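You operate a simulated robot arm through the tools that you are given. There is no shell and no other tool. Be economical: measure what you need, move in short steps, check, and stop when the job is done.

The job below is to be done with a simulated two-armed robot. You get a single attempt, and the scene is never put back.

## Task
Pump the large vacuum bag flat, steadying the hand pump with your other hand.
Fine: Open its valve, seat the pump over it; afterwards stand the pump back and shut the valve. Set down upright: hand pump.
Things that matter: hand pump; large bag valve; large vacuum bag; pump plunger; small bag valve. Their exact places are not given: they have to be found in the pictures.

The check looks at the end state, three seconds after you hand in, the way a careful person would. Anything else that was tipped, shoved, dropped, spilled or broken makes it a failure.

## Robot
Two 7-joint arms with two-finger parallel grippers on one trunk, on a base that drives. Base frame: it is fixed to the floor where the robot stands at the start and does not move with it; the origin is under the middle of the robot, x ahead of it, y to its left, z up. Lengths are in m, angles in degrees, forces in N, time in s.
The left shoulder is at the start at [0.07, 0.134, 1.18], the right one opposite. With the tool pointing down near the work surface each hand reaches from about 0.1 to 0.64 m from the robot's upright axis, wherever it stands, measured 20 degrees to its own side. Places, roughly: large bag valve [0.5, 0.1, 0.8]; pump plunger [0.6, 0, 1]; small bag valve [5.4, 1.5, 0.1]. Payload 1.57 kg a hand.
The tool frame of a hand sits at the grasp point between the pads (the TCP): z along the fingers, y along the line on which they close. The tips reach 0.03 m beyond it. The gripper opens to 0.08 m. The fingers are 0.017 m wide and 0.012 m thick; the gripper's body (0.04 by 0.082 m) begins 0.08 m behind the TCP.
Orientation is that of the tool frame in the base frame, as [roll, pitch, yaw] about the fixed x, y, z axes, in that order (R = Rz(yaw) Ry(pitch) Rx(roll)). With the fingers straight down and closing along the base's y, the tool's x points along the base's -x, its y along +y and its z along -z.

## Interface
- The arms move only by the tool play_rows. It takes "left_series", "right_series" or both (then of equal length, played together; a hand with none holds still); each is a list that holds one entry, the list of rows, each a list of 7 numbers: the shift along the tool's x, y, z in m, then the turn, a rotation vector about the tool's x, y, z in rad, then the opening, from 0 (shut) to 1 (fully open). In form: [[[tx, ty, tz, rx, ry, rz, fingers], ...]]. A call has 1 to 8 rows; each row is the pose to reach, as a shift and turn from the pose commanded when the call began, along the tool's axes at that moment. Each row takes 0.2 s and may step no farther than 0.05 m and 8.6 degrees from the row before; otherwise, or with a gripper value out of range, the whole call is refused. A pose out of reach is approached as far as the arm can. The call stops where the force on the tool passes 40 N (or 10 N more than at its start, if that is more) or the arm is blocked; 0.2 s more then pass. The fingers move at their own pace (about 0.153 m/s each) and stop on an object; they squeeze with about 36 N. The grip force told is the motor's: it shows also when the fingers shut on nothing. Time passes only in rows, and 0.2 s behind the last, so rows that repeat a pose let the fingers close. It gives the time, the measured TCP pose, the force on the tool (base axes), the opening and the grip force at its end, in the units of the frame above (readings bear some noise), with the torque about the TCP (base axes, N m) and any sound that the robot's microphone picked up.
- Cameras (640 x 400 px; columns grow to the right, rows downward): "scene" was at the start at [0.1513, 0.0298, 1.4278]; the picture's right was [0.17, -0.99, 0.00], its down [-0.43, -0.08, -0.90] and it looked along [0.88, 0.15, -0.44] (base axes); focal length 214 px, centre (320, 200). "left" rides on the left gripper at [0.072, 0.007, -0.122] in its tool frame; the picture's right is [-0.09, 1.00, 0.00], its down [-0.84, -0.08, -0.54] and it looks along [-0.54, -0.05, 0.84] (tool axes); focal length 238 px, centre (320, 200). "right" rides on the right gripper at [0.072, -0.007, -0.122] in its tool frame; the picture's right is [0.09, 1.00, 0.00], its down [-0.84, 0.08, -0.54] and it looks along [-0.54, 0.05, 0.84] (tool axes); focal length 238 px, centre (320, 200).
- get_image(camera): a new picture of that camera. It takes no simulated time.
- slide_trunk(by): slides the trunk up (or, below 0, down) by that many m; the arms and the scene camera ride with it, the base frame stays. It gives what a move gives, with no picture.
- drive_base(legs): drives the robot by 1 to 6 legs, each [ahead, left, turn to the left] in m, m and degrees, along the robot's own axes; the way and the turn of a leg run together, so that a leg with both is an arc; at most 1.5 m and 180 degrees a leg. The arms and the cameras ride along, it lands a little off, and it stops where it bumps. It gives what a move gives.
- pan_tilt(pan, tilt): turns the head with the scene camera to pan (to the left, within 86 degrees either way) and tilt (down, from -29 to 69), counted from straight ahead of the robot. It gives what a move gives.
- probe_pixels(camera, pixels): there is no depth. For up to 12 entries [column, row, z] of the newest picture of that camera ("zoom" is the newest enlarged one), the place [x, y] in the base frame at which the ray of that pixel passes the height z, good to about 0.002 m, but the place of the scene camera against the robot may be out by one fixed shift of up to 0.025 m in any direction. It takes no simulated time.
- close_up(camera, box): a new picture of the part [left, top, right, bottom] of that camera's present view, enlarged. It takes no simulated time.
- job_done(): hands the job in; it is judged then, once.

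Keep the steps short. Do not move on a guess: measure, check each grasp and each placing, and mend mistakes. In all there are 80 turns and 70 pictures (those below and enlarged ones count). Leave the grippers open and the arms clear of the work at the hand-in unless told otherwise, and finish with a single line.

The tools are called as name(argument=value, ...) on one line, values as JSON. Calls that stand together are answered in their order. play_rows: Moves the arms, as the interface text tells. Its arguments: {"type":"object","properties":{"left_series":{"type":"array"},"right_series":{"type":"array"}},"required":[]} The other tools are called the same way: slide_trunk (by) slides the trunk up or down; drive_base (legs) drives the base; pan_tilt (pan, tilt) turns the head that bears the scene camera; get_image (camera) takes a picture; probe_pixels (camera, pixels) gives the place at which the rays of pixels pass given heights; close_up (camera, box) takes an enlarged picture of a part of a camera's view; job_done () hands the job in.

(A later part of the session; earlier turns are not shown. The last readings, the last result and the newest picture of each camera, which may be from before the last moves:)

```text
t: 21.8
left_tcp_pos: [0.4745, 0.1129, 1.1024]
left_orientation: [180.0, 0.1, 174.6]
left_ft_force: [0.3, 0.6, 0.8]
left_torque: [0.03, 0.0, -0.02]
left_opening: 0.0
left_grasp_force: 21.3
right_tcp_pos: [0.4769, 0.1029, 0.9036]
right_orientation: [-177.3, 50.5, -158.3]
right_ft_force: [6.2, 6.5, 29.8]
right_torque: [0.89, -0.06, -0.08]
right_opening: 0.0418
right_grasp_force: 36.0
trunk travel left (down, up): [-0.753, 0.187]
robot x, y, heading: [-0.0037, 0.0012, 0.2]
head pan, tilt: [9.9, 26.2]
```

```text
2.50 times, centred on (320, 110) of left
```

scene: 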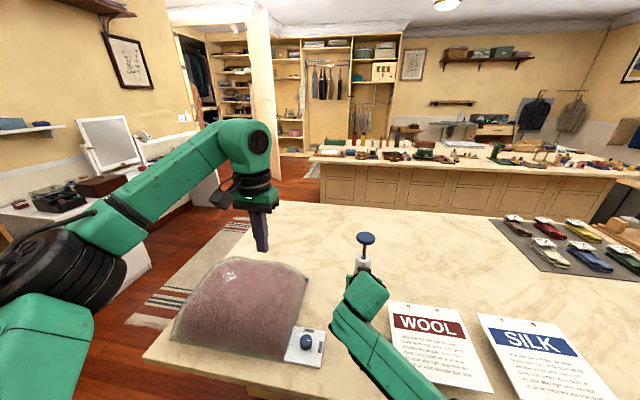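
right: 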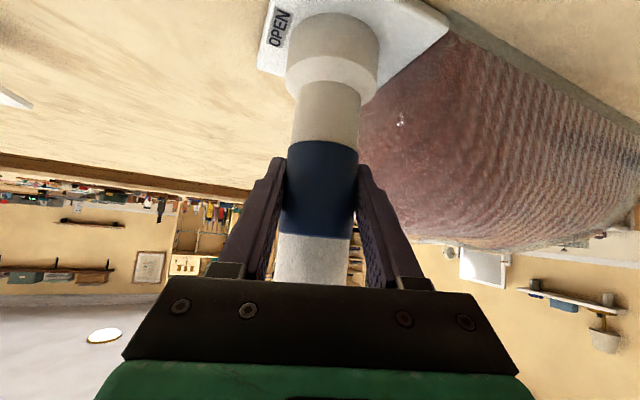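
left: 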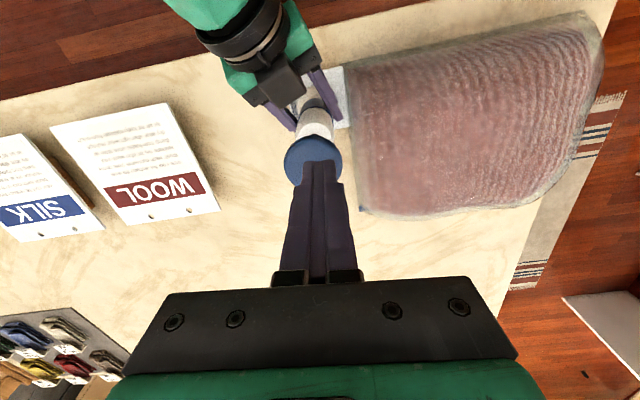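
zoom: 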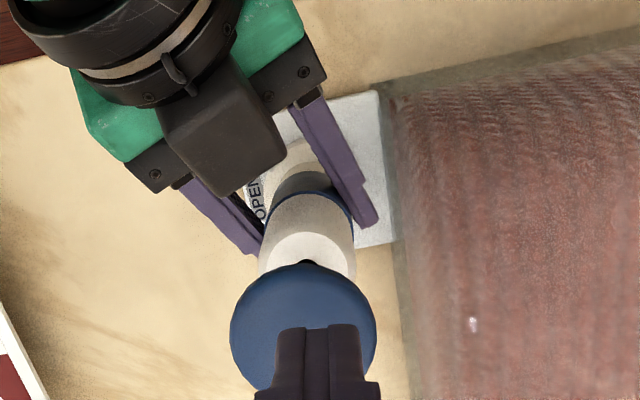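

The base has slid toward OPEN. I'll lift 10 mm to unload and read the free pose.

play_rows(left_series=[[[0, 0, -0.02, 0, 0, 0, 0], [0, 0, -0.02, 0, 0, 0, 0], [0, 0, -0.02, 0, 0, 0, 0]]], right_series=[[[-0.0038, 0, -0.0032, 0, 0, 0, 0.3], [-0.0077, 0, -0.0064, 0, 0, 0, 0.3], [-0.0077, 0, -0.0064, 0, 0, 0, 0.3]]])

get_image(camera="right")

```text
t: 22.6
left_tcp_pos: [0.4755, 0.1125, 1.122]
left_orientation: [-179.9, 0.2, 174.6]
left_ft_force: [0.8, 0.8, 0.2]
left_torque: [-0.02, 0.05, 0.0]
left_opening: 0.0
left_grasp_force: 21.2
right_tcp_pos: [0.4767, 0.097, 0.9024]
right_orientation: [-175.1, 49.5, -156.6]
right_ft_force: [0.4, 11.6, 21.9]
right_torque: [0.97, 0.0, 0.05]
right_opening: 0.0422
right_grasp_force: 36.1
trunk travel left (down, up): [-0.753, 0.187]
robot x, y, heading: [0.0021, 0.0034, -0.0]
head pan, tilt: [9.9, 26.2]
```

```text
29 pictures are left
```

right: 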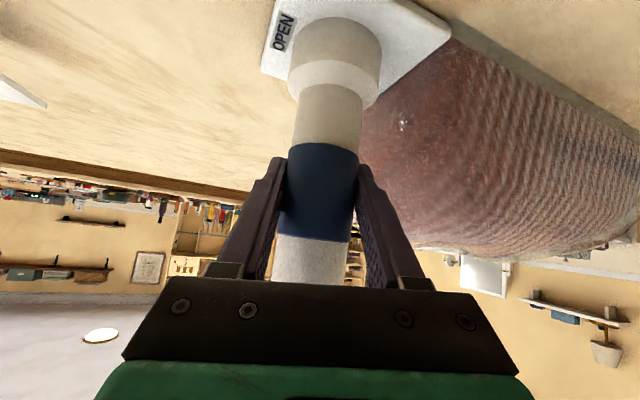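

The right hand does not follow and keeps tilting, although I commanded it up. I'll check the whole right arm in the scene view for a contact.

pan_tilt(pan=0, tilt=55)

get_image(camera="scene")

```text
t: 23.5
left_tcp_pos: [0.4757, 0.1134, 1.1217]
left_orientation: [-179.9, 0.1, 174.6]
left_ft_force: [0.3, 0.0, 1.1]
left_torque: [-0.03, -0.01, 0.01]
left_opening: 0.0
left_grasp_force: 21.3
right_tcp_pos: [0.4768, 0.097, 0.901]
right_orientation: [-175.3, 49.5, -156.8]
right_ft_force: [6.2, 10.1, 26.7]
right_torque: [1.0, -0.07, -0.1]
right_opening: 0.0421
right_grasp_force: 36.3
trunk travel left (down, up): [-0.753, 0.187]
robot x, y, heading: [0.002, -0.0005, 0.1]
head pan, tilt: [0.0, 55.0]
```

```text
28 pictures are left
```

scene: 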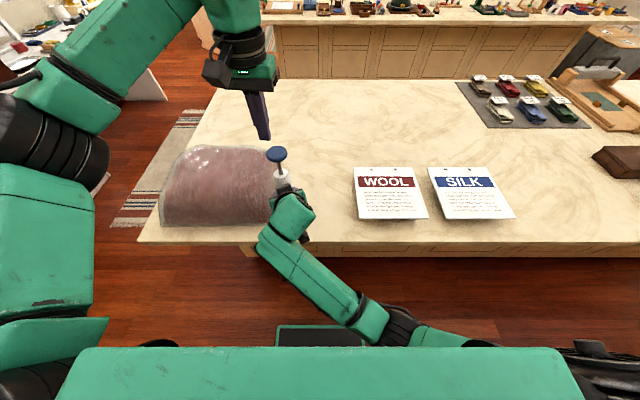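

The right forearm drops over the table's front edge (near row 250) and probably rests on it. I'll raise the trunk 0.15 m, which lifts both hands and the pump clear, then come down again with the elbow higher.

slide_trunk(by=0.15)

get_image(camera="right")

get_image(camera="scene")

```text
t: 25.3
left_tcp_pos: [0.4786, 0.1116, 1.2698]
left_orientation: [180.0, -0.1, 174.6]
left_ft_force: [0.3, -0.2, -1.0]
left_torque: [-0.02, -0.03, 0.0]
left_opening: 0.0
left_grasp_force: 20.9
right_tcp_pos: [0.4765, 0.0952, 1.0471]
right_orientation: [-175.3, 48.6, -157.0]
right_ft_force: [1.2, 0.6, -3.6]
right_torque: [0.13, 0.07, 0.01]
right_opening: 0.0409
right_grasp_force: 36.2
trunk travel left (down, up): [-0.903, 0.037]
robot x, y, heading: [-0.0004, 0.0004, -0.1]
head pan, tilt: [0.0, 55.0]
```

```text
27 pictures are left
```

right: 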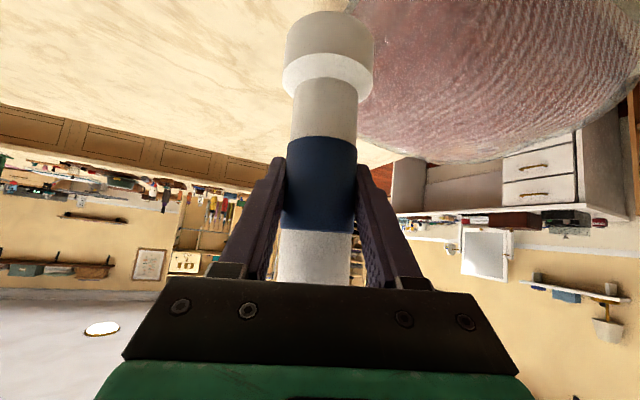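

```text
26 pictures are left
```

scene: 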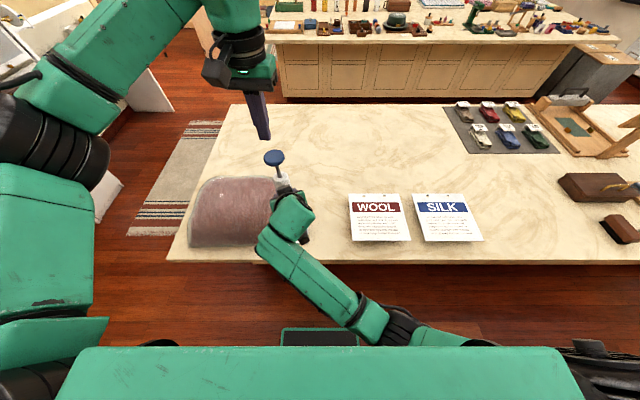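

Nothing touches now, yet the tool stays about 5° off. I'll command the correct orientation and xy in free space, 5 cm lower, to see whether the arm follows.

play_rows(right_series=[[[-0.0015, 0.008, 0.0018, -0.021, -0.012, 0.017, 0.3], [-0.003, 0.0157, 0.0037, -0.042, -0.024, 0.034, 0.3], [0.016, 0.0157, 0.02, -0.042, -0.024, 0.034, 0.3], [0.035, 0.0157, 0.0357, -0.042, -0.024, 0.034, 0.3], [0.035, 0.0157, 0.0357, -0.042, -0.024, 0.034, 0.3]]])

```text
t: 26.7
left_tcp_pos: [0.4792, 0.112, 1.2709]
left_orientation: [179.9, 0.0, 174.7]
left_ft_force: [0.9, 0.4, 0.1]
left_torque: [-0.01, -0.01, -0.02]
left_opening: 0.0
left_grasp_force: 21.4
right_tcp_pos: [0.4791, 0.1005, 0.9925]
right_orientation: [-177.8, 50.0, -158.5]
right_ft_force: [0.3, 0.6, -3.1]
right_torque: [0.06, 0.03, 0.02]
right_opening: 0.0407
right_grasp_force: 36.3
trunk travel left (down, up): [-0.903, 0.037]
robot x, y, heading: [0.001, 0.0011, 0.1]
head pan, tilt: [0.0, 55.0]
stopped in row 5 (right hand): the arm was blocked; the commanded pose is now the measured one
```

The arm is blocked even in free air: reaching across to y≈0.11 it meets its own body. I'll raise the hand 6 cm and drive the base 0.13 m left and 0.06 m back, so the valve lies in front of the right arm.

play_rows(right_series=[[[-0.023, 0, -0.0193, 0, 0, 0, 0.3], [-0.046, 0, -0.0386, 0, 0, 0, 0.3]]])

drive_base(legs=[[-0.06, 0.13, 0]])

get_image(camera="right")

```text
t: 27.5
left_tcp_pos: [0.4788, 0.1117, 1.2691]
left_orientation: [-180.0, 0.0, 174.6]
left_ft_force: [-0.4, -0.1, -0.6]
left_torque: [-0.02, -0.04, 0.0]
left_opening: 0.0
left_grasp_force: 21.1
right_tcp_pos: [0.4789, 0.0723, 1.0253]
right_orientation: [-170.9, 47.5, -153.6]
right_ft_force: [0.8, 0.1, -3.1]
right_torque: [0.15, 0.12, 0.01]
right_opening: 0.0409
right_grasp_force: 35.7
trunk travel left (down, up): [-0.903, 0.037]
robot x, y, heading: [-0.0013, 0.0003, 0.0]
head pan, tilt: [0.0, 55.0]
stopped in row 2 (right hand): the arm was blocked; the commanded pose is now the measured one
```

```text
t: 28.8
left_tcp_pos: [0.4198, 0.2377, 1.2688]
left_orientation: [179.9, -0.1, 174.6]
left_ft_force: [0.1, -0.6, 0.2]
left_torque: [0.03, 0.01, 0.0]
left_opening: 0.0
left_grasp_force: 21.0
right_tcp_pos: [0.4202, 0.2008, 1.0244]
right_orientation: [-171.2, 47.6, -153.7]
right_ft_force: [0.4, -0.8, -2.9]
right_torque: [0.17, 0.11, -0.01]
right_opening: 0.0407
right_grasp_force: 36.1
trunk travel left (down, up): [-0.903, 0.037]
robot x, y, heading: [-0.0614, 0.1263, -0.2]
head pan, tilt: [0.0, 55.0]
```

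```text
25 pictures are left
```

right: 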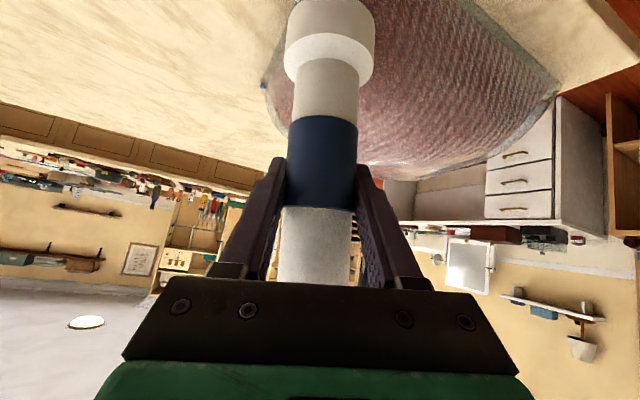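

The arm moves freely relative to the robot again now that it can go right. I'll swing the hand back to the straight-ahead orientation and over the valve.

play_rows(right_series=[[[-0.0057, -0.021, 0.0006, 0.037, 0.001, 0.061, 0.3], [-0.0114, -0.0419, 0.0012, 0.074, 0.002, 0.122, 0.3], [-0.0171, -0.0629, 0.0017, 0.111, 0.003, 0.184, 0.3], [-0.0228, -0.0838, 0.0023, 0.148, 0.004, 0.245, 0.3], [-0.0285, -0.1048, 0.0029, 0.185, 0.005, 0.306, 0.3], [-0.0285, -0.1048, 0.0029, 0.185, 0.005, 0.306, 0.3]]])

get_image(camera="right")

```text
t: 30.4
left_tcp_pos: [0.4181, 0.241, 1.2696]
left_orientation: [180.0, 0.0, 174.4]
left_ft_force: [0.7, -0.3, 1.8]
left_torque: [-0.02, -0.02, 0.01]
left_opening: 0.0002
left_grasp_force: 20.5
right_tcp_pos: [0.4712, 0.0813, 1.0336]
right_orientation: [-172.2, 47.5, -174.7]
right_ft_force: [0.2, 0.1, -3.4]
right_torque: [0.01, 0.03, -0.02]
right_opening: 0.0408
right_grasp_force: 35.4
trunk travel left (down, up): [-0.903, 0.037]
robot x, y, heading: [-0.0591, 0.1324, -0.1]
head pan, tilt: [0.0, 55.0]
stopped in row 6 (right hand): the arm was blocked; the commanded pose is now the measured one
```

```text
24 pictures are left
```

right: 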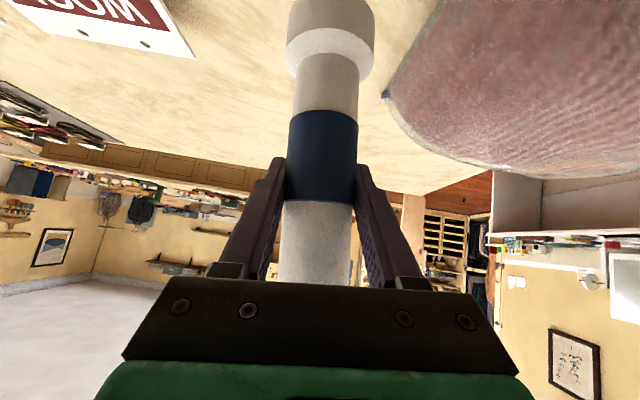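

Still blocked about 3 cm short. I'll look at the right elbow against the body, with the head turned to the right.

pan_tilt(pan=-25, tilt=69)

get_image(camera="scene")

```text
t: 31.3
left_tcp_pos: [0.4187, 0.2401, 1.2704]
left_orientation: [-180.0, 0.0, 174.5]
left_ft_force: [-0.7, 0.0, 0.5]
left_torque: [0.0, -0.01, 0.0]
left_opening: 0.0002
left_grasp_force: 21.8
right_tcp_pos: [0.4715, 0.0818, 1.0347]
right_orientation: [-172.3, 47.7, -174.8]
right_ft_force: [0.5, -0.4, -2.4]
right_torque: [0.05, 0.05, 0.04]
right_opening: 0.0406
right_grasp_force: 36.1
trunk travel left (down, up): [-0.903, 0.037]
robot x, y, heading: [-0.0614, 0.1306, -0.2]
head pan, tilt: [-25.0, 68.8]
```

```text
23 pictures are left
```

scene: 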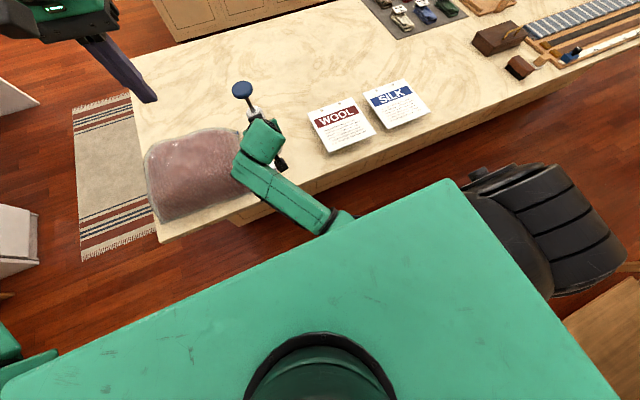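

The elbow is tucked under the chest against the column. I need more distance, so I'll back off 0.09 m and then extend the hand forward with the right orientation.

drive_base(legs=[[-0.09, 0, 0]])

play_rows(right_series=[[[-0.016, 0.008, 0.0165, -0.017, -0.0085, 0.015, 0.3], [-0.032, 0.016, 0.033, -0.034, -0.017, 0.03, 0.3], [-0.048, 0.024, 0.05, -0.052, -0.0255, 0.045, 0.3], [-0.0646, 0.0317, 0.0667, -0.069, -0.034, 0.061, 0.3], [-0.0646, 0.0317, 0.0667, -0.069, -0.034, 0.061, 0.3]]])

```text
t: 32.4
left_tcp_pos: [0.3351, 0.2415, 1.2668]
left_orientation: [180.0, -0.3, 174.4]
left_ft_force: [0.7, -0.2, -0.4]
left_torque: [-0.02, 0.03, 0.0]
left_opening: 0.0003
left_grasp_force: 21.6
right_tcp_pos: [0.3861, 0.0823, 1.0305]
right_orientation: [-172.3, 47.3, -174.8]
right_ft_force: [0.0, 0.3, -4.2]
right_torque: [0.02, 0.02, -0.02]
right_opening: 0.0405
right_grasp_force: 35.7
trunk travel left (down, up): [-0.903, 0.037]
robot x, y, heading: [-0.1512, 0.1295, -0.1]
head pan, tilt: [-25.0, 68.8]
```

```text
t: 33.8
left_tcp_pos: [0.328, 0.2401, 1.2701]
left_orientation: [179.9, 0.0, 174.5]
left_ft_force: [-0.6, 0.5, -0.1]
left_torque: [0.0, -0.04, 0.02]
left_opening: 0.0
left_grasp_force: 21.6
right_tcp_pos: [0.4806, 0.0692, 1.0243]
right_orientation: [-173.6, 49.7, -177.1]
right_ft_force: [-0.4, 0.4, -2.6]
right_torque: [0.0, 0.01, -0.01]
right_opening: 0.0411
right_grasp_force: 35.5
trunk travel left (down, up): [-0.903, 0.037]
robot x, y, heading: [-0.1555, 0.1309, -0.6]
head pan, tilt: [-25.0, 68.8]
stopped in row 5 (right hand): the arm was blocked; the commanded pose is now the measured one
```

Still blocked. I'll unwind the elbow by raising the hand 15 cm and moving it slightly right, correcting the orientation, to see whether it frees.

play_rows(right_series=[[[-0.02, -0.0103, -0.0218, 0, 0, 0, 0.3], [-0.0401, -0.0206, -0.0436, 0, 0, 0, 0.3], [-0.0602, -0.0308, -0.0653, -0.02, 0, 0.01, 0.3], [-0.0802, -0.0411, -0.0871, -0.04, 0, 0.02, 0.3], [-0.1003, -0.0514, -0.1089, -0.073, 0.004, 0.033, 0.3], [-0.1003, -0.0514, -0.1089, -0.073, 0.004, 0.033, 0.3]]])

get_image(camera="right")

```text
t: 35.2
left_tcp_pos: [0.3293, 0.2407, 1.2686]
left_orientation: [-180.0, -0.2, 174.5]
left_ft_force: [-0.9, -1.0, 0.0]
left_torque: [0.01, 0.01, 0.0]
left_opening: 0.0
left_grasp_force: 21.7
right_tcp_pos: [0.4619, 0.0186, 1.17]
right_orientation: [-177.8, 49.6, -179.0]
right_ft_force: [0.0, 0.2, -1.5]
right_torque: [0.01, 0.04, -0.04]
right_opening: 0.0409
right_grasp_force: 36.0
trunk travel left (down, up): [-0.903, 0.037]
robot x, y, heading: [-0.1472, 0.1281, -0.2]
head pan, tilt: [-25.0, 68.8]
```

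```text
22 pictures are left
```

right: 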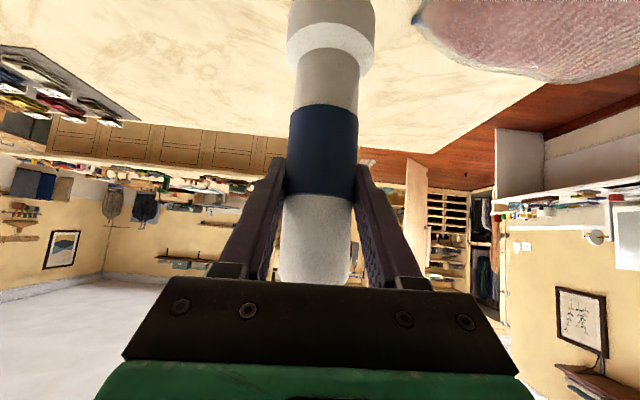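

The elbow has come free. I'll lower the trunk back, where this grasp pose worked before, and drive 6 cm further left and 2 cm ahead so the valve lies to the right arm's own side.

slide_trunk(by=-0.15)

drive_base(legs=[[0.02, 0.06, 0]])

```text
t: 37.0
left_tcp_pos: [0.3284, 0.2411, 1.1191]
left_orientation: [180.0, -0.1, 174.5]
left_ft_force: [-0.3, 0.1, 1.0]
left_torque: [0.02, -0.01, 0.0]
left_opening: 0.0
left_grasp_force: 21.0
right_tcp_pos: [0.4621, 0.0203, 1.023]
right_orientation: [-178.2, 49.9, -179.3]
right_ft_force: [-0.1, 0.6, -2.7]
right_torque: [0.01, 0.01, 0.01]
right_opening: 0.0409
right_grasp_force: 35.8
trunk travel left (down, up): [-0.753, 0.187]
robot x, y, heading: [-0.1509, 0.128, 0.0]
head pan, tilt: [-25.0, 68.8]
```

```text
t: 38.0
left_tcp_pos: [0.3483, 0.2952, 1.121]
left_orientation: [179.8, 0.0, 174.4]
left_ft_force: [0.5, -0.6, 0.1]
left_torque: [0.04, 0.0, 0.03]
left_opening: 0.0
left_grasp_force: 21.4
right_tcp_pos: [0.4829, 0.0761, 1.0226]
right_orientation: [-178.4, 50.0, -179.4]
right_ft_force: [-0.9, 0.0, -2.5]
right_torque: [0.01, 0.04, -0.01]
right_opening: 0.0408
right_grasp_force: 36.0
trunk travel left (down, up): [-0.753, 0.187]
robot x, y, heading: [-0.1312, 0.1921, -0.2]
head pan, tilt: [-25.0, 68.8]
```

I'll move it over the valve again at a=0, with the bottom at about z 0.87, and check tracking.

play_rows(right_series=[[[0.0119, 0.0122, 0.0065, -0.007, 0, 0.002, 0.3], [0.0239, 0.0243, 0.0131, -0.014, 0, 0.004, 0.3], [0.0358, 0.0365, 0.0196, -0.02, 0, 0.007, 0.3], [0.0358, 0.0365, 0.0196, -0.02, 0, 0.007, 0.3]]])

get_image(camera="right")

```text
t: 39.2
left_tcp_pos: [0.348, 0.2985, 1.1202]
left_orientation: [-180.0, -0.1, 174.3]
left_ft_force: [0.3, 0.3, -0.1]
left_torque: [0.03, -0.02, -0.03]
left_opening: 0.0
left_grasp_force: 21.0
right_tcp_pos: [0.4943, 0.0841, 1.0187]
right_orientation: [-175.5, 54.2, -178.9]
right_ft_force: [0.0, -0.6, -3.5]
right_torque: [-0.01, 0.03, 0.0]
right_opening: 0.0408
right_grasp_force: 36.2
trunk travel left (down, up): [-0.753, 0.187]
robot x, y, heading: [-0.1312, 0.1904, -0.2]
head pan, tilt: [-25.0, 68.8]
stopped in row 4 (right hand): the arm was blocked; the commanded pose is now the measured one
```

```text
21 pictures are left
```

right: 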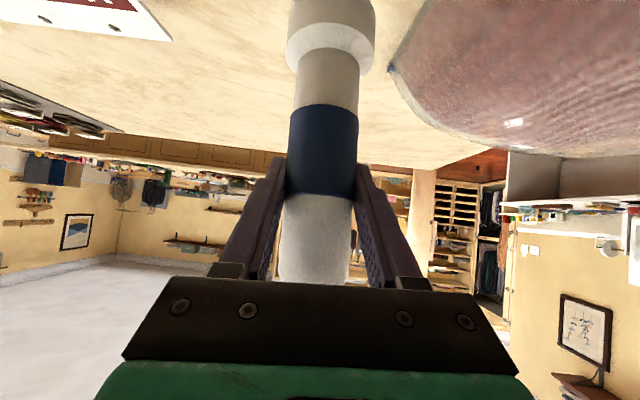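

Still blocked downwards, but the arm holds well in the pose it had just before. So I'll return it to that pose with upright orientation and keep its joints still. I'll then position the pump with the base and trunk instead.

play_rows(right_series=[[[0, -0.004, -0.0068, -0.032, 0.036, 0.005, 0.3], [0, -0.008, -0.0136, -0.064, 0.073, 0.011, 0.3], [-0.006, -0.012, -0.0196, -0.064, 0.073, 0.011, 0.3], [-0.006, -0.012, -0.0196, -0.064, 0.073, 0.011, 0.3]]])

get_image(camera="right")

```text
t: 40.2
left_tcp_pos: [0.3483, 0.2993, 1.1193]
left_orientation: [180.0, 0.0, 174.4]
left_ft_force: [-1.2, 0.6, -0.1]
left_torque: [-0.02, -0.01, -0.01]
left_opening: 0.0001
left_grasp_force: 21.2
right_tcp_pos: [0.4809, 0.0768, 1.0365]
right_orientation: [179.5, 50.1, 179.7]
right_ft_force: [0.0, 0.2, -2.2]
right_torque: [-0.03, 0.01, 0.02]
right_opening: 0.0408
right_grasp_force: 36.0
trunk travel left (down, up): [-0.753, 0.187]
robot x, y, heading: [-0.1315, 0.1874, -0.4]
head pan, tilt: [-25.0, 68.8]
```

```text
20 pictures are left
```

right: 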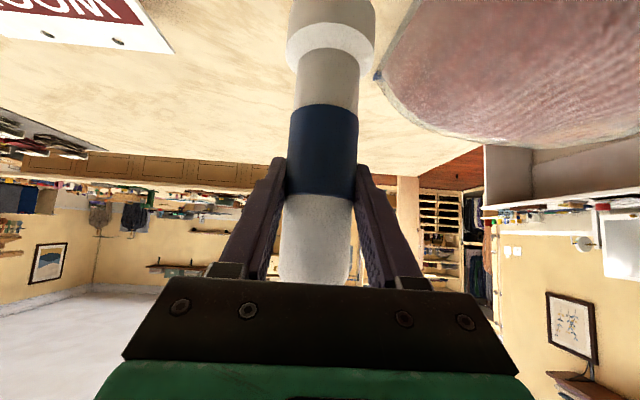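

The orientation is right again and the pump hangs straight. It slid about 24 mm down in the grip, so the seat should come at TCP z≈0.93. I'll drive 37 mm left and 6 mm back, lower the trunk 5 cm, and check.

drive_base(legs=[[-0.006, 0.037, 0]])

slide_trunk(by=-0.05)

close_up(camera="right", box=[220, 0, 440, 140])

```text
t: 41.0
left_tcp_pos: [0.3428, 0.3297, 1.1189]
left_orientation: [179.6, -0.1, 174.1]
left_ft_force: [0.1, -0.7, -0.2]
left_torque: [0.04, 0.01, 0.02]
left_opening: 0.0
left_grasp_force: 21.6
right_tcp_pos: [0.4753, 0.1092, 1.0346]
right_orientation: [179.0, 50.0, 179.3]
right_ft_force: [0.3, -0.2, -1.8]
right_torque: [0.01, 0.02, 0.01]
right_opening: 0.0405
right_grasp_force: 36.8
trunk travel left (down, up): [-0.753, 0.187]
robot x, y, heading: [-0.135, 0.228, -0.3]
head pan, tilt: [-25.0, 68.8]
```

```text
t: 42.0
left_tcp_pos: [0.3416, 0.3346, 1.0698]
left_orientation: [-179.9, 0.0, 174.2]
left_ft_force: [-0.2, 0.2, 0.5]
left_torque: [0.01, 0.0, 0.01]
left_opening: 0.0
left_grasp_force: 20.9
right_tcp_pos: [0.4756, 0.1132, 0.9855]
right_orientation: [179.5, 50.2, 179.6]
right_ft_force: [0.2, -0.2, -2.9]
right_torque: [0.02, 0.0, 0.01]
right_opening: 0.0406
right_grasp_force: 35.7
trunk travel left (down, up): [-0.703, 0.237]
robot x, y, heading: [-0.1345, 0.2243, -0.2]
head pan, tilt: [-25.0, 68.8]
```

```text
2.86 times, centred on (330, 70) of right
```

zoom: 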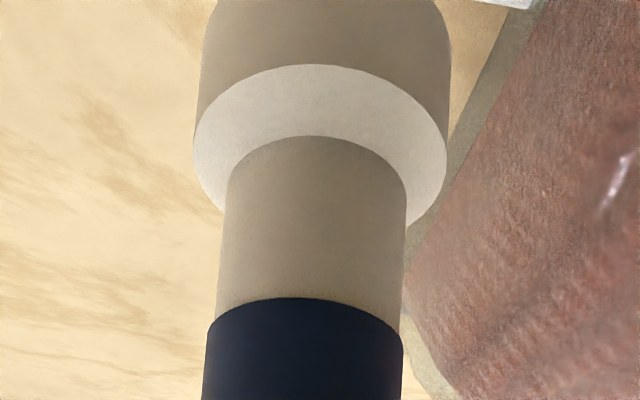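

The kinematics say the pump is over the valve at (0.4756, 0.1132). The knob is out of the right view, so I'll check with the left camera.

close_up(camera="left", box=[0, 0, 320, 200])

```text
2.00 times, centred on (160, 100) of left
```

zoom: 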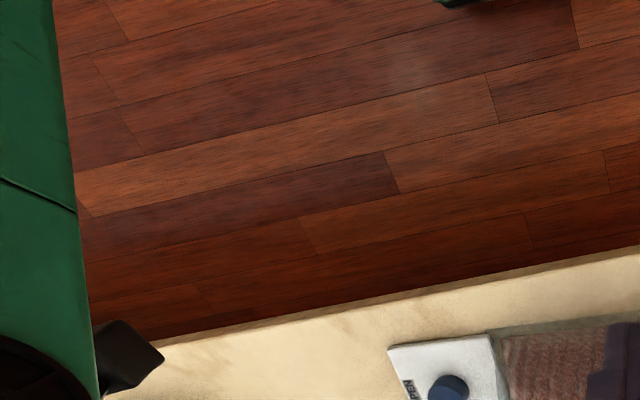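

close_up(camera="left", box=[110, 130, 310, 270])

probe_pixels(camera="zoom", pixels=[[160, 160, 0.83]])

```text
2.86 times, centred on (210, 200) of left
```

zoom: 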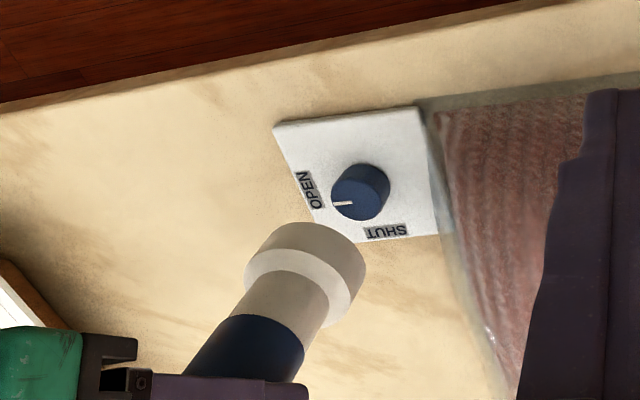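

```text
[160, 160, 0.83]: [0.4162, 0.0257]
```

probe_pixels(camera="zoom", pixels=[[354, 196, 0.83], [308, 260, 0.87], [366, 265, 0.87], [310, 222, 0.87], [250, 255, 0.87], [276, 126, 0.808], [438, 236, 0.808], [416, 107, 0.808], [308, 260, 0.86]])

```text
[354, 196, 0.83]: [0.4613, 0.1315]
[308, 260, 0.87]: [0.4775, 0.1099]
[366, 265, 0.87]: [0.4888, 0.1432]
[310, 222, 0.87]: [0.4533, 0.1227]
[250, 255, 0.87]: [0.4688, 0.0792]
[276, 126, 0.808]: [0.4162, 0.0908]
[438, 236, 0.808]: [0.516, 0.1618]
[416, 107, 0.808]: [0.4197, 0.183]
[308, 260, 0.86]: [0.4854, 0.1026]
```

In this view the knob sits at about (0.461, 0.132) while the pump bottom is at about (0.478, 0.110), so the bag shifted a little in the earlier slip. I'll drive the base (-0.014, +0.019), lower 22 mm, and look again.

drive_base(legs=[[-0.014, 0.019, 0]])

slide_trunk(by=-0.022)

close_up(camera="left", box=[110, 130, 310, 270])

```text
t: 42.8
left_tcp_pos: [0.3308, 0.3495, 1.0681]
left_orientation: [179.9, -0.2, 174.2]
left_ft_force: [-0.4, -0.6, -0.4]
left_torque: [-0.02, 0.03, -0.04]
left_opening: 0.0
left_grasp_force: 21.7
right_tcp_pos: [0.4627, 0.1281, 0.9834]
right_orientation: [179.2, 50.0, 179.4]
right_ft_force: [0.0, -0.7, -2.8]
right_torque: [-0.02, 0.03, 0.02]
right_opening: 0.0408
right_grasp_force: 35.7
trunk travel left (down, up): [-0.703, 0.237]
robot x, y, heading: [-0.1495, 0.2461, -0.3]
head pan, tilt: [-25.0, 68.8]
```

```text
t: 43.4
left_tcp_pos: [0.3281, 0.3541, 1.0489]
left_orientation: [179.9, 0.0, 174.2]
left_ft_force: [0.5, 0.4, 0.6]
left_torque: [-0.05, 0.02, 0.02]
left_opening: 0.0
left_grasp_force: 21.3
right_tcp_pos: [0.4607, 0.1308, 0.963]
right_orientation: [179.6, 50.1, 179.8]
right_ft_force: [0.1, 0.2, -2.2]
right_torque: [0.0, 0.02, -0.04]
right_opening: 0.0408
right_grasp_force: 35.7
trunk travel left (down, up): [-0.681, 0.259]
robot x, y, heading: [-0.1529, 0.2462, -0.3]
head pan, tilt: [-25.0, 68.8]
```

```text
2.86 times, centred on (210, 200) of left
```

zoom: 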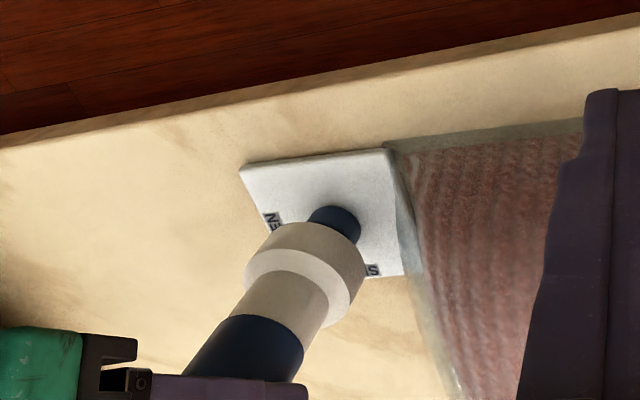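

probe_pixels(camera="zoom", pixels=[[325, 238, 0.83], [308, 260, 0.847], [308, 260, 0.842], [243, 165, 0.808], [388, 150, 0.808], [403, 277, 0.808]])

```text
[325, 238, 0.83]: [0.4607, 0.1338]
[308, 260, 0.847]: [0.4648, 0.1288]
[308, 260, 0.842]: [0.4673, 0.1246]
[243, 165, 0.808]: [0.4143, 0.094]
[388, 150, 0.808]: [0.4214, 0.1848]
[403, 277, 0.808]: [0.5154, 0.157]
```

The pump bottom (0.465, 0.129) and the knob (about 0.465, 0.13) agree within a few mm. I'll lower 20 mm by trunk, which should bring the rim just past the knob top, and check the force.

slide_trunk(by=-0.02)

close_up(camera="left", box=[110, 130, 310, 270])

```text
t: 44.1
left_tcp_pos: [0.3278, 0.352, 1.028]
left_orientation: [179.9, 0.1, 174.2]
left_ft_force: [0.2, 0.0, -0.5]
left_torque: [-0.02, -0.02, 0.01]
left_opening: 0.0
left_grasp_force: 21.1
right_tcp_pos: [0.4611, 0.1314, 0.9445]
right_orientation: [179.6, 50.1, 179.6]
right_ft_force: [0.9, 0.0, -2.4]
right_torque: [-0.01, -0.03, 0.03]
right_opening: 0.0407
right_grasp_force: 36.1
trunk travel left (down, up): [-0.661, 0.279]
robot x, y, heading: [-0.1499, 0.2447, -0.4]
head pan, tilt: [-25.0, 68.8]
```

```text
2.86 times, centred on (210, 200) of left
```

zoom: 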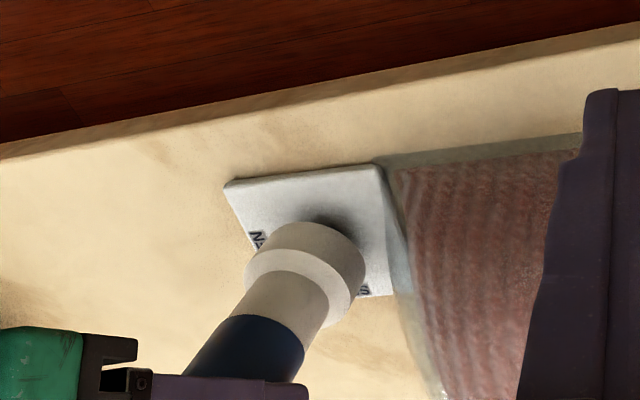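

No contact yet and the knob is covered. Down 8 mm more.

slide_trunk(by=-0.008)

```text
t: 44.7
left_tcp_pos: [0.3283, 0.3537, 1.0196]
left_orientation: [-179.9, -0.1, 174.2]
left_ft_force: [-0.1, -0.8, 0.7]
left_torque: [-0.06, -0.02, -0.01]
left_opening: 0.0
left_grasp_force: 20.8
right_tcp_pos: [0.4607, 0.1304, 0.9364]
right_orientation: [179.5, 50.1, 179.5]
right_ft_force: [-0.1, 0.8, -1.8]
right_torque: [0.0, 0.01, 0.0]
right_opening: 0.0405
right_grasp_force: 36.0
trunk travel left (down, up): [-0.653, 0.287]
robot x, y, heading: [-0.1468, 0.243, -0.3]
head pan, tilt: [-25.0, 68.8]
```

slide_trunk(by=-0.005)

close_up(camera="left", box=[150, 170, 250, 240])

```text
t: 45.2
left_tcp_pos: [0.3288, 0.3531, 1.0154]
left_orientation: [179.9, 0.0, 174.3]
left_ft_force: [-0.6, -0.9, -0.2]
left_torque: [0.0, -0.01, 0.01]
left_opening: 0.0
left_grasp_force: 21.0
right_tcp_pos: [0.4611, 0.1311, 0.9308]
right_orientation: [179.5, 50.1, 179.6]
right_ft_force: [-0.7, 0.3, -3.4]
right_torque: [0.01, -0.01, 0.01]
right_opening: 0.0409
right_grasp_force: 36.0
trunk travel left (down, up): [-0.648, 0.292]
robot x, y, heading: [-0.1493, 0.2463, -0.4]
head pan, tilt: [-25.0, 68.8]
```

```text
5.71 times, centred on (200, 205) of left
```

zoom: 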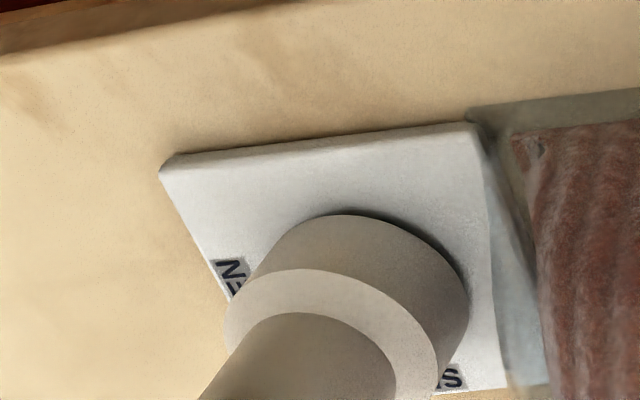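

A small shadow gap remains under the rim. 4 mm more.

slide_trunk(by=-0.004)

```text
t: 45.8
left_tcp_pos: [0.3282, 0.354, 1.011]
left_orientation: [-180.0, 0.0, 174.2]
left_ft_force: [-0.2, -0.1, 0.4]
left_torque: [-0.01, -0.01, -0.01]
left_opening: 0.0003
left_grasp_force: 21.6
right_tcp_pos: [0.4596, 0.1304, 0.9246]
right_orientation: [179.5, 50.1, 179.6]
right_ft_force: [-0.5, 0.3, -2.9]
right_torque: [0.0, 0.02, 0.0]
right_opening: 0.0407
right_grasp_force: 35.9
trunk travel left (down, up): [-0.644, 0.296]
robot x, y, heading: [-0.1519, 0.2414, -0.2]
head pan, tilt: [-25.0, 68.8]
```

slide_trunk(by=-0.004)

```text
t: 46.3
left_tcp_pos: [0.3257, 0.3529, 1.0082]
left_orientation: [180.0, 0.1, 174.2]
left_ft_force: [-0.2, 0.5, 0.7]
left_torque: [-0.03, -0.01, -0.02]
left_opening: 0.0
left_grasp_force: 20.6
right_tcp_pos: [0.4592, 0.1307, 0.9264]
right_orientation: [179.6, 50.6, 179.7]
right_ft_force: [4.1, -0.6, 13.3]
right_torque: [-0.3, -0.19, 0.04]
right_opening: 0.0403
right_grasp_force: 36.0
trunk travel left (down, up): [-0.64, 0.3]
robot x, y, heading: [-0.1464, 0.2438, 0.0]
head pan, tilt: [-25.0, 68.8]
```

Contact at 16 N: seated at TCP z≈0.925, upright. Now I'll bring the left fist up and over the plunger head at about (0.465, 0.131), tips at about 1.085.

play_rows(left_series=[[[-0.02, -0.026, -0.035, 0, 0, 0, 0], [-0.04, -0.052, -0.07, 0, 0, 0, 0], [-0.06, -0.078, -0.107, 0, 0, 0, 0], [-0.08, -0.104, -0.107, 0, 0, 0, 0], [-0.1, -0.13, -0.107, 0, 0, 0, 0], [-0.12, -0.156, -0.107, 0, 0, 0, 0], [-0.14, -0.182, -0.107, 0, 0, 0, 0], [-0.1597, -0.207, -0.107, 0, 0, 0, 0]]])

get_image(camera="left")

```text
t: 48.1
left_tcp_pos: [0.3364, 0.1827, 1.0753]
left_orientation: [-179.9, 0.1, 174.1]
left_ft_force: [0.3, 0.2, 0.1]
left_torque: [-0.02, 0.05, -0.02]
left_opening: 0.0
left_grasp_force: 21.4
left hand out of reach, approached as far as the arm can: row 3, 4, 5, 6, 7, 8
right_tcp_pos: [0.4587, 0.131, 0.9241]
right_orientation: [179.8, 50.3, 179.6]
right_ft_force: [-0.4, -6.0, 16.3]
right_torque: [-0.57, -0.32, -0.14]
right_opening: 0.0405
right_grasp_force: 36.4
trunk travel left (down, up): [-0.64, 0.3]
robot x, y, heading: [-0.1472, 0.2447, 0.1]
head pan, tilt: [-25.0, 68.8]
```

```text
13 pictures are left
```

left: 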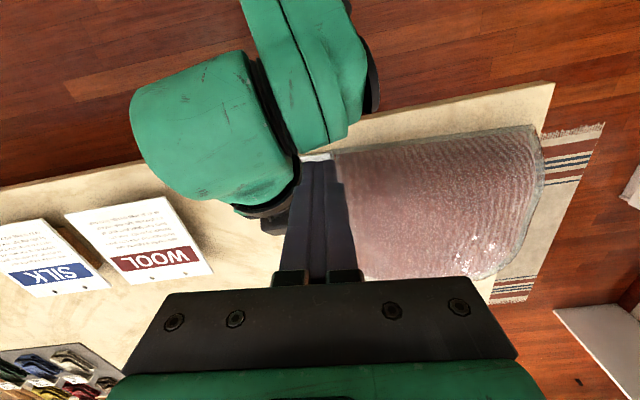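

The left hand, pointing straight down, cannot reach that far across. I'll tilt it instead (50° forward, heading -50°, coming over the bag from the left), which shortens the wrist reach. First I'll back off up and left while turning.

play_rows(left_series=[[[-0.0044, 0.0114, -0.0094, 0.0419, -0.1036, 0.0897, 0], [-0.0088, 0.0228, -0.0188, 0.0838, -0.2072, 0.1795, 0], [-0.0131, 0.0341, -0.0281, 0.1256, -0.3109, 0.2692, 0], [-0.0175, 0.0455, -0.0375, 0.1675, -0.4145, 0.359, 0], [-0.0219, 0.0569, -0.0469, 0.2094, -0.5181, 0.4487, 0], [-0.0263, 0.0683, -0.0563, 0.2513, -0.6218, 0.5385, 0], [-0.0306, 0.0796, -0.0656, 0.2931, -0.7254, 0.6283, 0], [-0.035, 0.091, -0.075, 0.335, -0.829, 0.718, 0]]])

get_image(camera="left")

```text
t: 49.9
left_tcp_pos: [0.3723, 0.2527, 1.1324]
left_orientation: [-175.9, 39.9, 141.8]
left_ft_force: [0.2, 0.2, 0.7]
left_torque: [-0.01, -0.02, -0.03]
left_opening: 0.0
left_grasp_force: 21.3
left hand out of reach, approached as far as the arm can: row 7, 8
right_tcp_pos: [0.4585, 0.1311, 0.9243]
right_orientation: [179.6, 50.3, 179.6]
right_ft_force: [3.9, -1.1, 16.4]
right_torque: [-0.43, -0.72, 0.13]
right_opening: 0.0407
right_grasp_force: 35.9
trunk travel left (down, up): [-0.64, 0.3]
robot x, y, heading: [-0.1477, 0.2469, 0.1]
head pan, tilt: [-25.0, 68.8]
```

```text
12 pictures are left
```

left: 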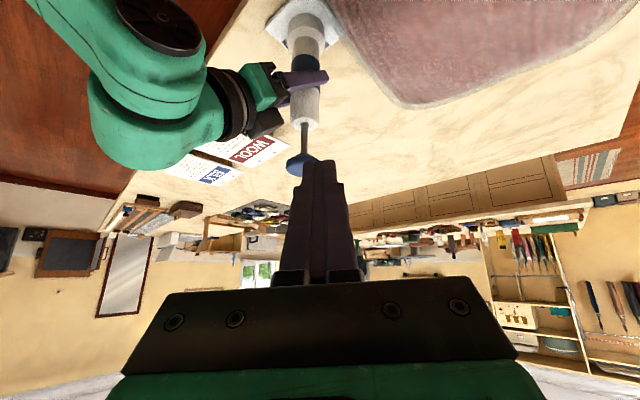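

The head is at (300,163), straight ahead of the fingertips, with the hand at pitch 40°, heading -38°. I'll move the tips to about 3 cm above the head.

play_rows(left_series=[[[-0.0186, -0.007, 0.0274, 0, 0, 0, 0], [-0.0372, -0.014, 0.0547, 0, 0, 0, 0], [-0.0559, -0.021, 0.0821, 0, 0, 0, 0], [-0.0745, -0.028, 0.1095, 0, 0, 0, 0], [-0.0745, -0.028, 0.1095, 0, 0, 0, 0]]])

get_image(camera="left")

```text
t: 51.1
left_tcp_pos: [0.4022, 0.201, 1.0906]
left_orientation: [-175.9, 40.0, 141.8]
left_ft_force: [0.1, -0.3, 0.4]
left_torque: [-0.02, 0.01, 0.01]
left_opening: 0.0001
left_grasp_force: 20.9
left hand out of reach, approached as far as the arm can: row 1, 2, 3, 4, 5
right_tcp_pos: [0.4585, 0.1297, 0.9246]
right_orientation: [179.9, 50.2, 179.8]
right_ft_force: [1.8, -3.5, 17.5]
right_torque: [-0.33, -0.06, 0.07]
right_opening: 0.0408
right_grasp_force: 35.5
trunk travel left (down, up): [-0.64, 0.3]
robot x, y, heading: [-0.151, 0.2413, -0.3]
head pan, tilt: [-25.0, 68.8]
```

```text
11 pictures are left
```

left: 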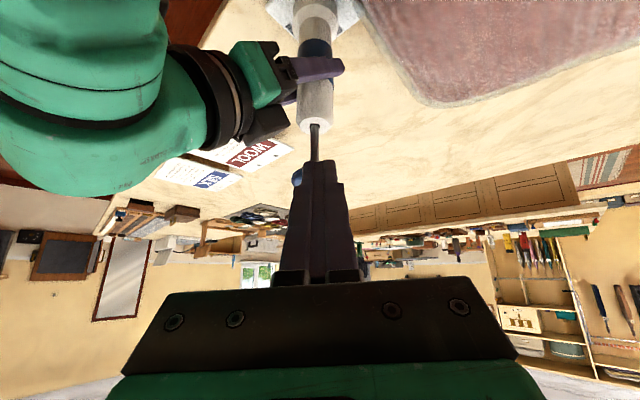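

The left arm still falls 6 cm short from this base position. The pump stands seated by itself, so I'll open the right hand, back the base straight off 0.16 m, raise the trunk again and look.

play_rows(right_series=[[[0, 0, 0, 0, 0, 0, 0.6], [0, 0, 0, 0, 0, 0, 0.9], [0, 0, 0, 0, 0, 0, 0.9]]])

drive_base(legs=[[-0.16, 0, 0]])

slide_trunk(by=0.113)

get_image(camera="right")

```text
t: 51.9
left_tcp_pos: [0.4056, 0.2015, 1.089]
left_orientation: [-175.7, 39.9, 141.9]
left_ft_force: [-0.3, 0.4, 0.0]
left_torque: [-0.01, -0.04, 0.01]
left_opening: 0.0
left_grasp_force: 21.5
right_tcp_pos: [0.4604, 0.1289, 0.9222]
right_orientation: [179.5, 50.0, 179.5]
right_ft_force: [-0.5, 0.1, -0.6]
right_torque: [0.03, -0.02, 0.01]
right_opening: 0.0721
right_grasp_force: 0.1
trunk travel left (down, up): [-0.64, 0.3]
robot x, y, heading: [-0.1525, 0.2473, -0.3]
head pan, tilt: [-25.0, 68.8]
```

```text
t: 53.3
left_tcp_pos: [0.2428, 0.2005, 1.0887]
left_orientation: [-175.8, 39.8, 141.7]
left_ft_force: [0.0, 0.6, 0.0]
left_torque: [-0.02, 0.03, 0.01]
left_opening: 0.0
left_grasp_force: 21.1
right_tcp_pos: [0.2994, 0.1305, 0.9226]
right_orientation: [179.5, 50.2, 179.5]
right_ft_force: [0.3, -0.3, -1.2]
right_torque: [0.0, -0.02, 0.0]
right_opening: 0.0722
right_grasp_force: 0.0
trunk travel left (down, up): [-0.64, 0.3]
robot x, y, heading: [-0.3085, 0.2474, -0.3]
head pan, tilt: [-25.0, 68.8]
```

```text
t: 54.7
left_tcp_pos: [0.2436, 0.2004, 1.2012]
left_orientation: [-175.7, 39.8, 141.8]
left_ft_force: [0.0, -0.6, 0.3]
left_torque: [0.01, 0.01, -0.01]
left_opening: 0.0001
left_grasp_force: 21.8
right_tcp_pos: [0.2996, 0.1317, 1.0353]
right_orientation: [179.6, 50.1, 179.5]
right_ft_force: [-0.1, -0.1, 0.3]
right_torque: [-0.01, -0.03, 0.01]
right_opening: 0.0721
right_grasp_force: 0.1
trunk travel left (down, up): [-0.753, 0.187]
robot x, y, heading: [-0.3136, 0.2442, -0.2]
head pan, tilt: [-25.0, 68.8]
```

```text
10 pictures are left
```

right: 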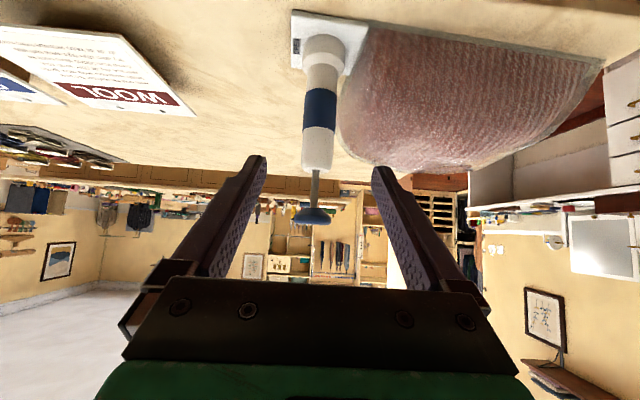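

The pump stands upright on the valve by itself. I'll bring the left hand back out to its own side, pointing down.

play_rows(left_series=[[[0.0289, 0.0117, -0.0332, -0.0244, 0.085, -0.067, 0], [0.0577, 0.0234, -0.0664, -0.0488, 0.17, -0.134, 0], [0.0866, 0.0351, -0.0995, -0.0731, 0.255, -0.201, 0], [0.1154, 0.0468, -0.1327, -0.0975, 0.34, -0.268, 0], [0.1443, 0.0584, -0.1659, -0.1219, 0.425, -0.335, 0], [0.1731, 0.0701, -0.1991, -0.1463, 0.51, -0.402, 0], [0.202, 0.0818, -0.2322, -0.1706, 0.595, -0.469, 0], [0.2308, 0.0935, -0.2654, -0.195, 0.68, -0.536, 0]]])

play_rows(right_series=[[[0.0245, 0.015, -0.0149, 0, 0, 0, 0.9], [0.049, 0.03, -0.0298, 0, 0, 0, 0.9], [0.0735, 0.045, -0.0448, 0, 0, 0, 0.9], [0.098, 0.06, -0.0597, 0, 0, 0, 0.9], [0.1225, 0.075, -0.0746, 0, 0, 0, 0.9], [0.147, 0.09, -0.0895, 0, 0, 0, 0.9], [0.147, 0.09, -0.0895, 0, 0, 0, 0.9]]])

```text
t: 56.5
left_tcp_pos: [0.0423, 0.5027, 1.2522]
left_orientation: [-177.1, -1.8, 171.0]
left_ft_force: [-0.8, 0.1, -0.7]
left_torque: [-0.05, 0.0, -0.01]
left_opening: 0.0002
left_grasp_force: 21.4
right_tcp_pos: [0.2983, 0.1295, 1.0379]
right_orientation: [179.5, 50.1, 179.5]
right_ft_force: [-0.3, 0.5, -0.9]
right_torque: [0.0, -0.03, -0.03]
right_opening: 0.0721
right_grasp_force: 0.0
trunk travel left (down, up): [-0.753, 0.187]
robot x, y, heading: [-0.3098, 0.2447, -0.2]
head pan, tilt: [-25.0, 68.8]
```

```text
t: 57.2
left_tcp_pos: [0.0445, 0.5027, 1.2522]
left_orientation: [-177.2, -1.7, 171.1]
left_ft_force: [-0.3, 0.9, 1.1]
left_torque: [0.0, 0.01, 0.06]
left_opening: 0.0
left_grasp_force: 21.2
right_tcp_pos: [0.2716, 0.1358, 1.1185]
right_orientation: [-174.0, 62.3, -177.5]
right_ft_force: [0.9, -0.2, 0.7]
right_torque: [-0.04, -0.01, 0.03]
right_opening: 0.0721
right_grasp_force: 0.1
trunk travel left (down, up): [-0.753, 0.187]
robot x, y, heading: [-0.3107, 0.2471, -0.2]
head pan, tilt: [-25.0, 68.8]
stopped in row 3 (right hand): the arm was blocked; the commanded pose is now the measured one
```

The elbow still blocks low retreat. I'll unwind fully by taking the right hand up to its start-like pose (rel 0.36, -0.14, 1.34), pointing down.

play_rows(right_series=[[[-0.0116, -0.0041, -0.0371, -0.006, 0.135, 0, 0.9], [-0.0231, -0.0083, -0.0743, -0.012, 0.27, 0, 0.9], [-0.0347, -0.0124, -0.1114, -0.019, 0.405, 0, 0.9], [-0.0462, -0.0165, -0.1485, -0.025, 0.54, 0, 0.9], [-0.0578, -0.0206, -0.1856, -0.031, 0.675, 0, 0.9], [-0.0693, -0.0248, -0.2228, -0.037, 0.81, 0, 0.9], [-0.0809, -0.0289, -0.2599, -0.044, 0.945, 0, 0.9], [-0.0924, -0.033, -0.297, -0.05, 1.08, 0, 0.9]]])

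pan_tilt(pan=-35, tilt=45)

get_image(camera="scene")

```text
t: 59.2
left_tcp_pos: [0.0406, 0.5023, 1.2519]
left_orientation: [-177.2, -1.6, 171.0]
left_ft_force: [-1.1, -0.4, 0.2]
left_torque: [0.0, -0.03, 0.01]
left_opening: 0.0
left_grasp_force: 21.6
right_tcp_pos: [0.0512, -0.0199, 1.3685]
right_orientation: [-179.9, 8.1, 168.8]
right_ft_force: [-0.3, -0.3, 0.7]
right_torque: [-0.01, 0.0, -0.02]
right_opening: 0.072
right_grasp_force: 0.0
right hand out of reach, approached as far as the arm can: row 3, 4, 5, 6, 7, 8
trunk travel left (down, up): [-0.753, 0.187]
robot x, y, heading: [-0.3119, 0.2427, -0.4]
head pan, tilt: [-25.0, 68.8]
stopped in row 8 (right hand): the arm was blocked; the commanded pose is now the measured one
```

```text
t: 60.1
left_tcp_pos: [0.0468, 0.5034, 1.2498]
left_orientation: [-177.2, -1.7, 170.9]
left_ft_force: [-0.6, -0.1, 0.2]
left_torque: [0.02, -0.01, -0.01]
left_opening: 0.0
left_grasp_force: 21.4
right_tcp_pos: [0.0586, -0.0164, 1.3667]
right_orientation: [-179.9, 7.8, 168.9]
right_ft_force: [-0.8, -0.4, 0.7]
right_torque: [0.0, 0.03, 0.03]
right_opening: 0.0723
right_grasp_force: 0.0
trunk travel left (down, up): [-0.753, 0.187]
robot x, y, heading: [-0.3148, 0.2453, -0.5]
head pan, tilt: [-35.0, 45.0]
```

```text
9 pictures are left
```

scene: 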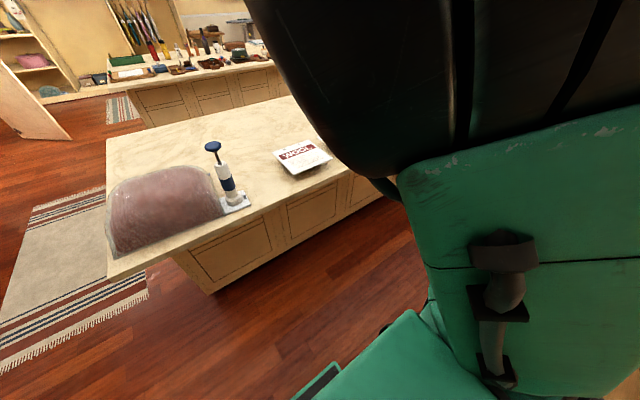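

The pump is clear and upright. I'll try to bring the right hand exactly to its starting relative pose to test whether the arm is unwound.

play_rows(right_series=[[[0.0085, 0.0285, 0.0078, -0.007, 0.034, -0.048, 0.9], [0.017, 0.057, 0.0155, -0.0135, 0.068, -0.096, 0.9], [0.0255, 0.0855, 0.0233, -0.02, 0.102, -0.144, 0.9], [0.034, 0.114, 0.031, -0.027, 0.136, -0.192, 0.9], [0.034, 0.114, 0.031, -0.027, 0.136, -0.192, 0.9]]])

```text
t: 61.3
left_tcp_pos: [0.0456, 0.5033, 1.251]
left_orientation: [-177.3, -1.7, 171.1]
left_ft_force: [0.9, 0.1, 0.5]
left_torque: [0.02, 0.02, -0.01]
left_opening: 0.0
left_grasp_force: 21.5
right_tcp_pos: [0.0797, 0.0304, 1.3304]
right_orientation: [179.2, 0.1, 179.9]
right_ft_force: [-0.4, 0.4, -0.4]
right_torque: [0.01, -0.01, 0.02]
right_opening: 0.0719
right_grasp_force: 0.1
right hand out of reach, approached as far as the arm can: row 2, 3, 4, 5
trunk travel left (down, up): [-0.753, 0.187]
robot x, y, heading: [-0.3105, 0.2427, -0.3]
head pan, tilt: [-35.0, 45.0]
```

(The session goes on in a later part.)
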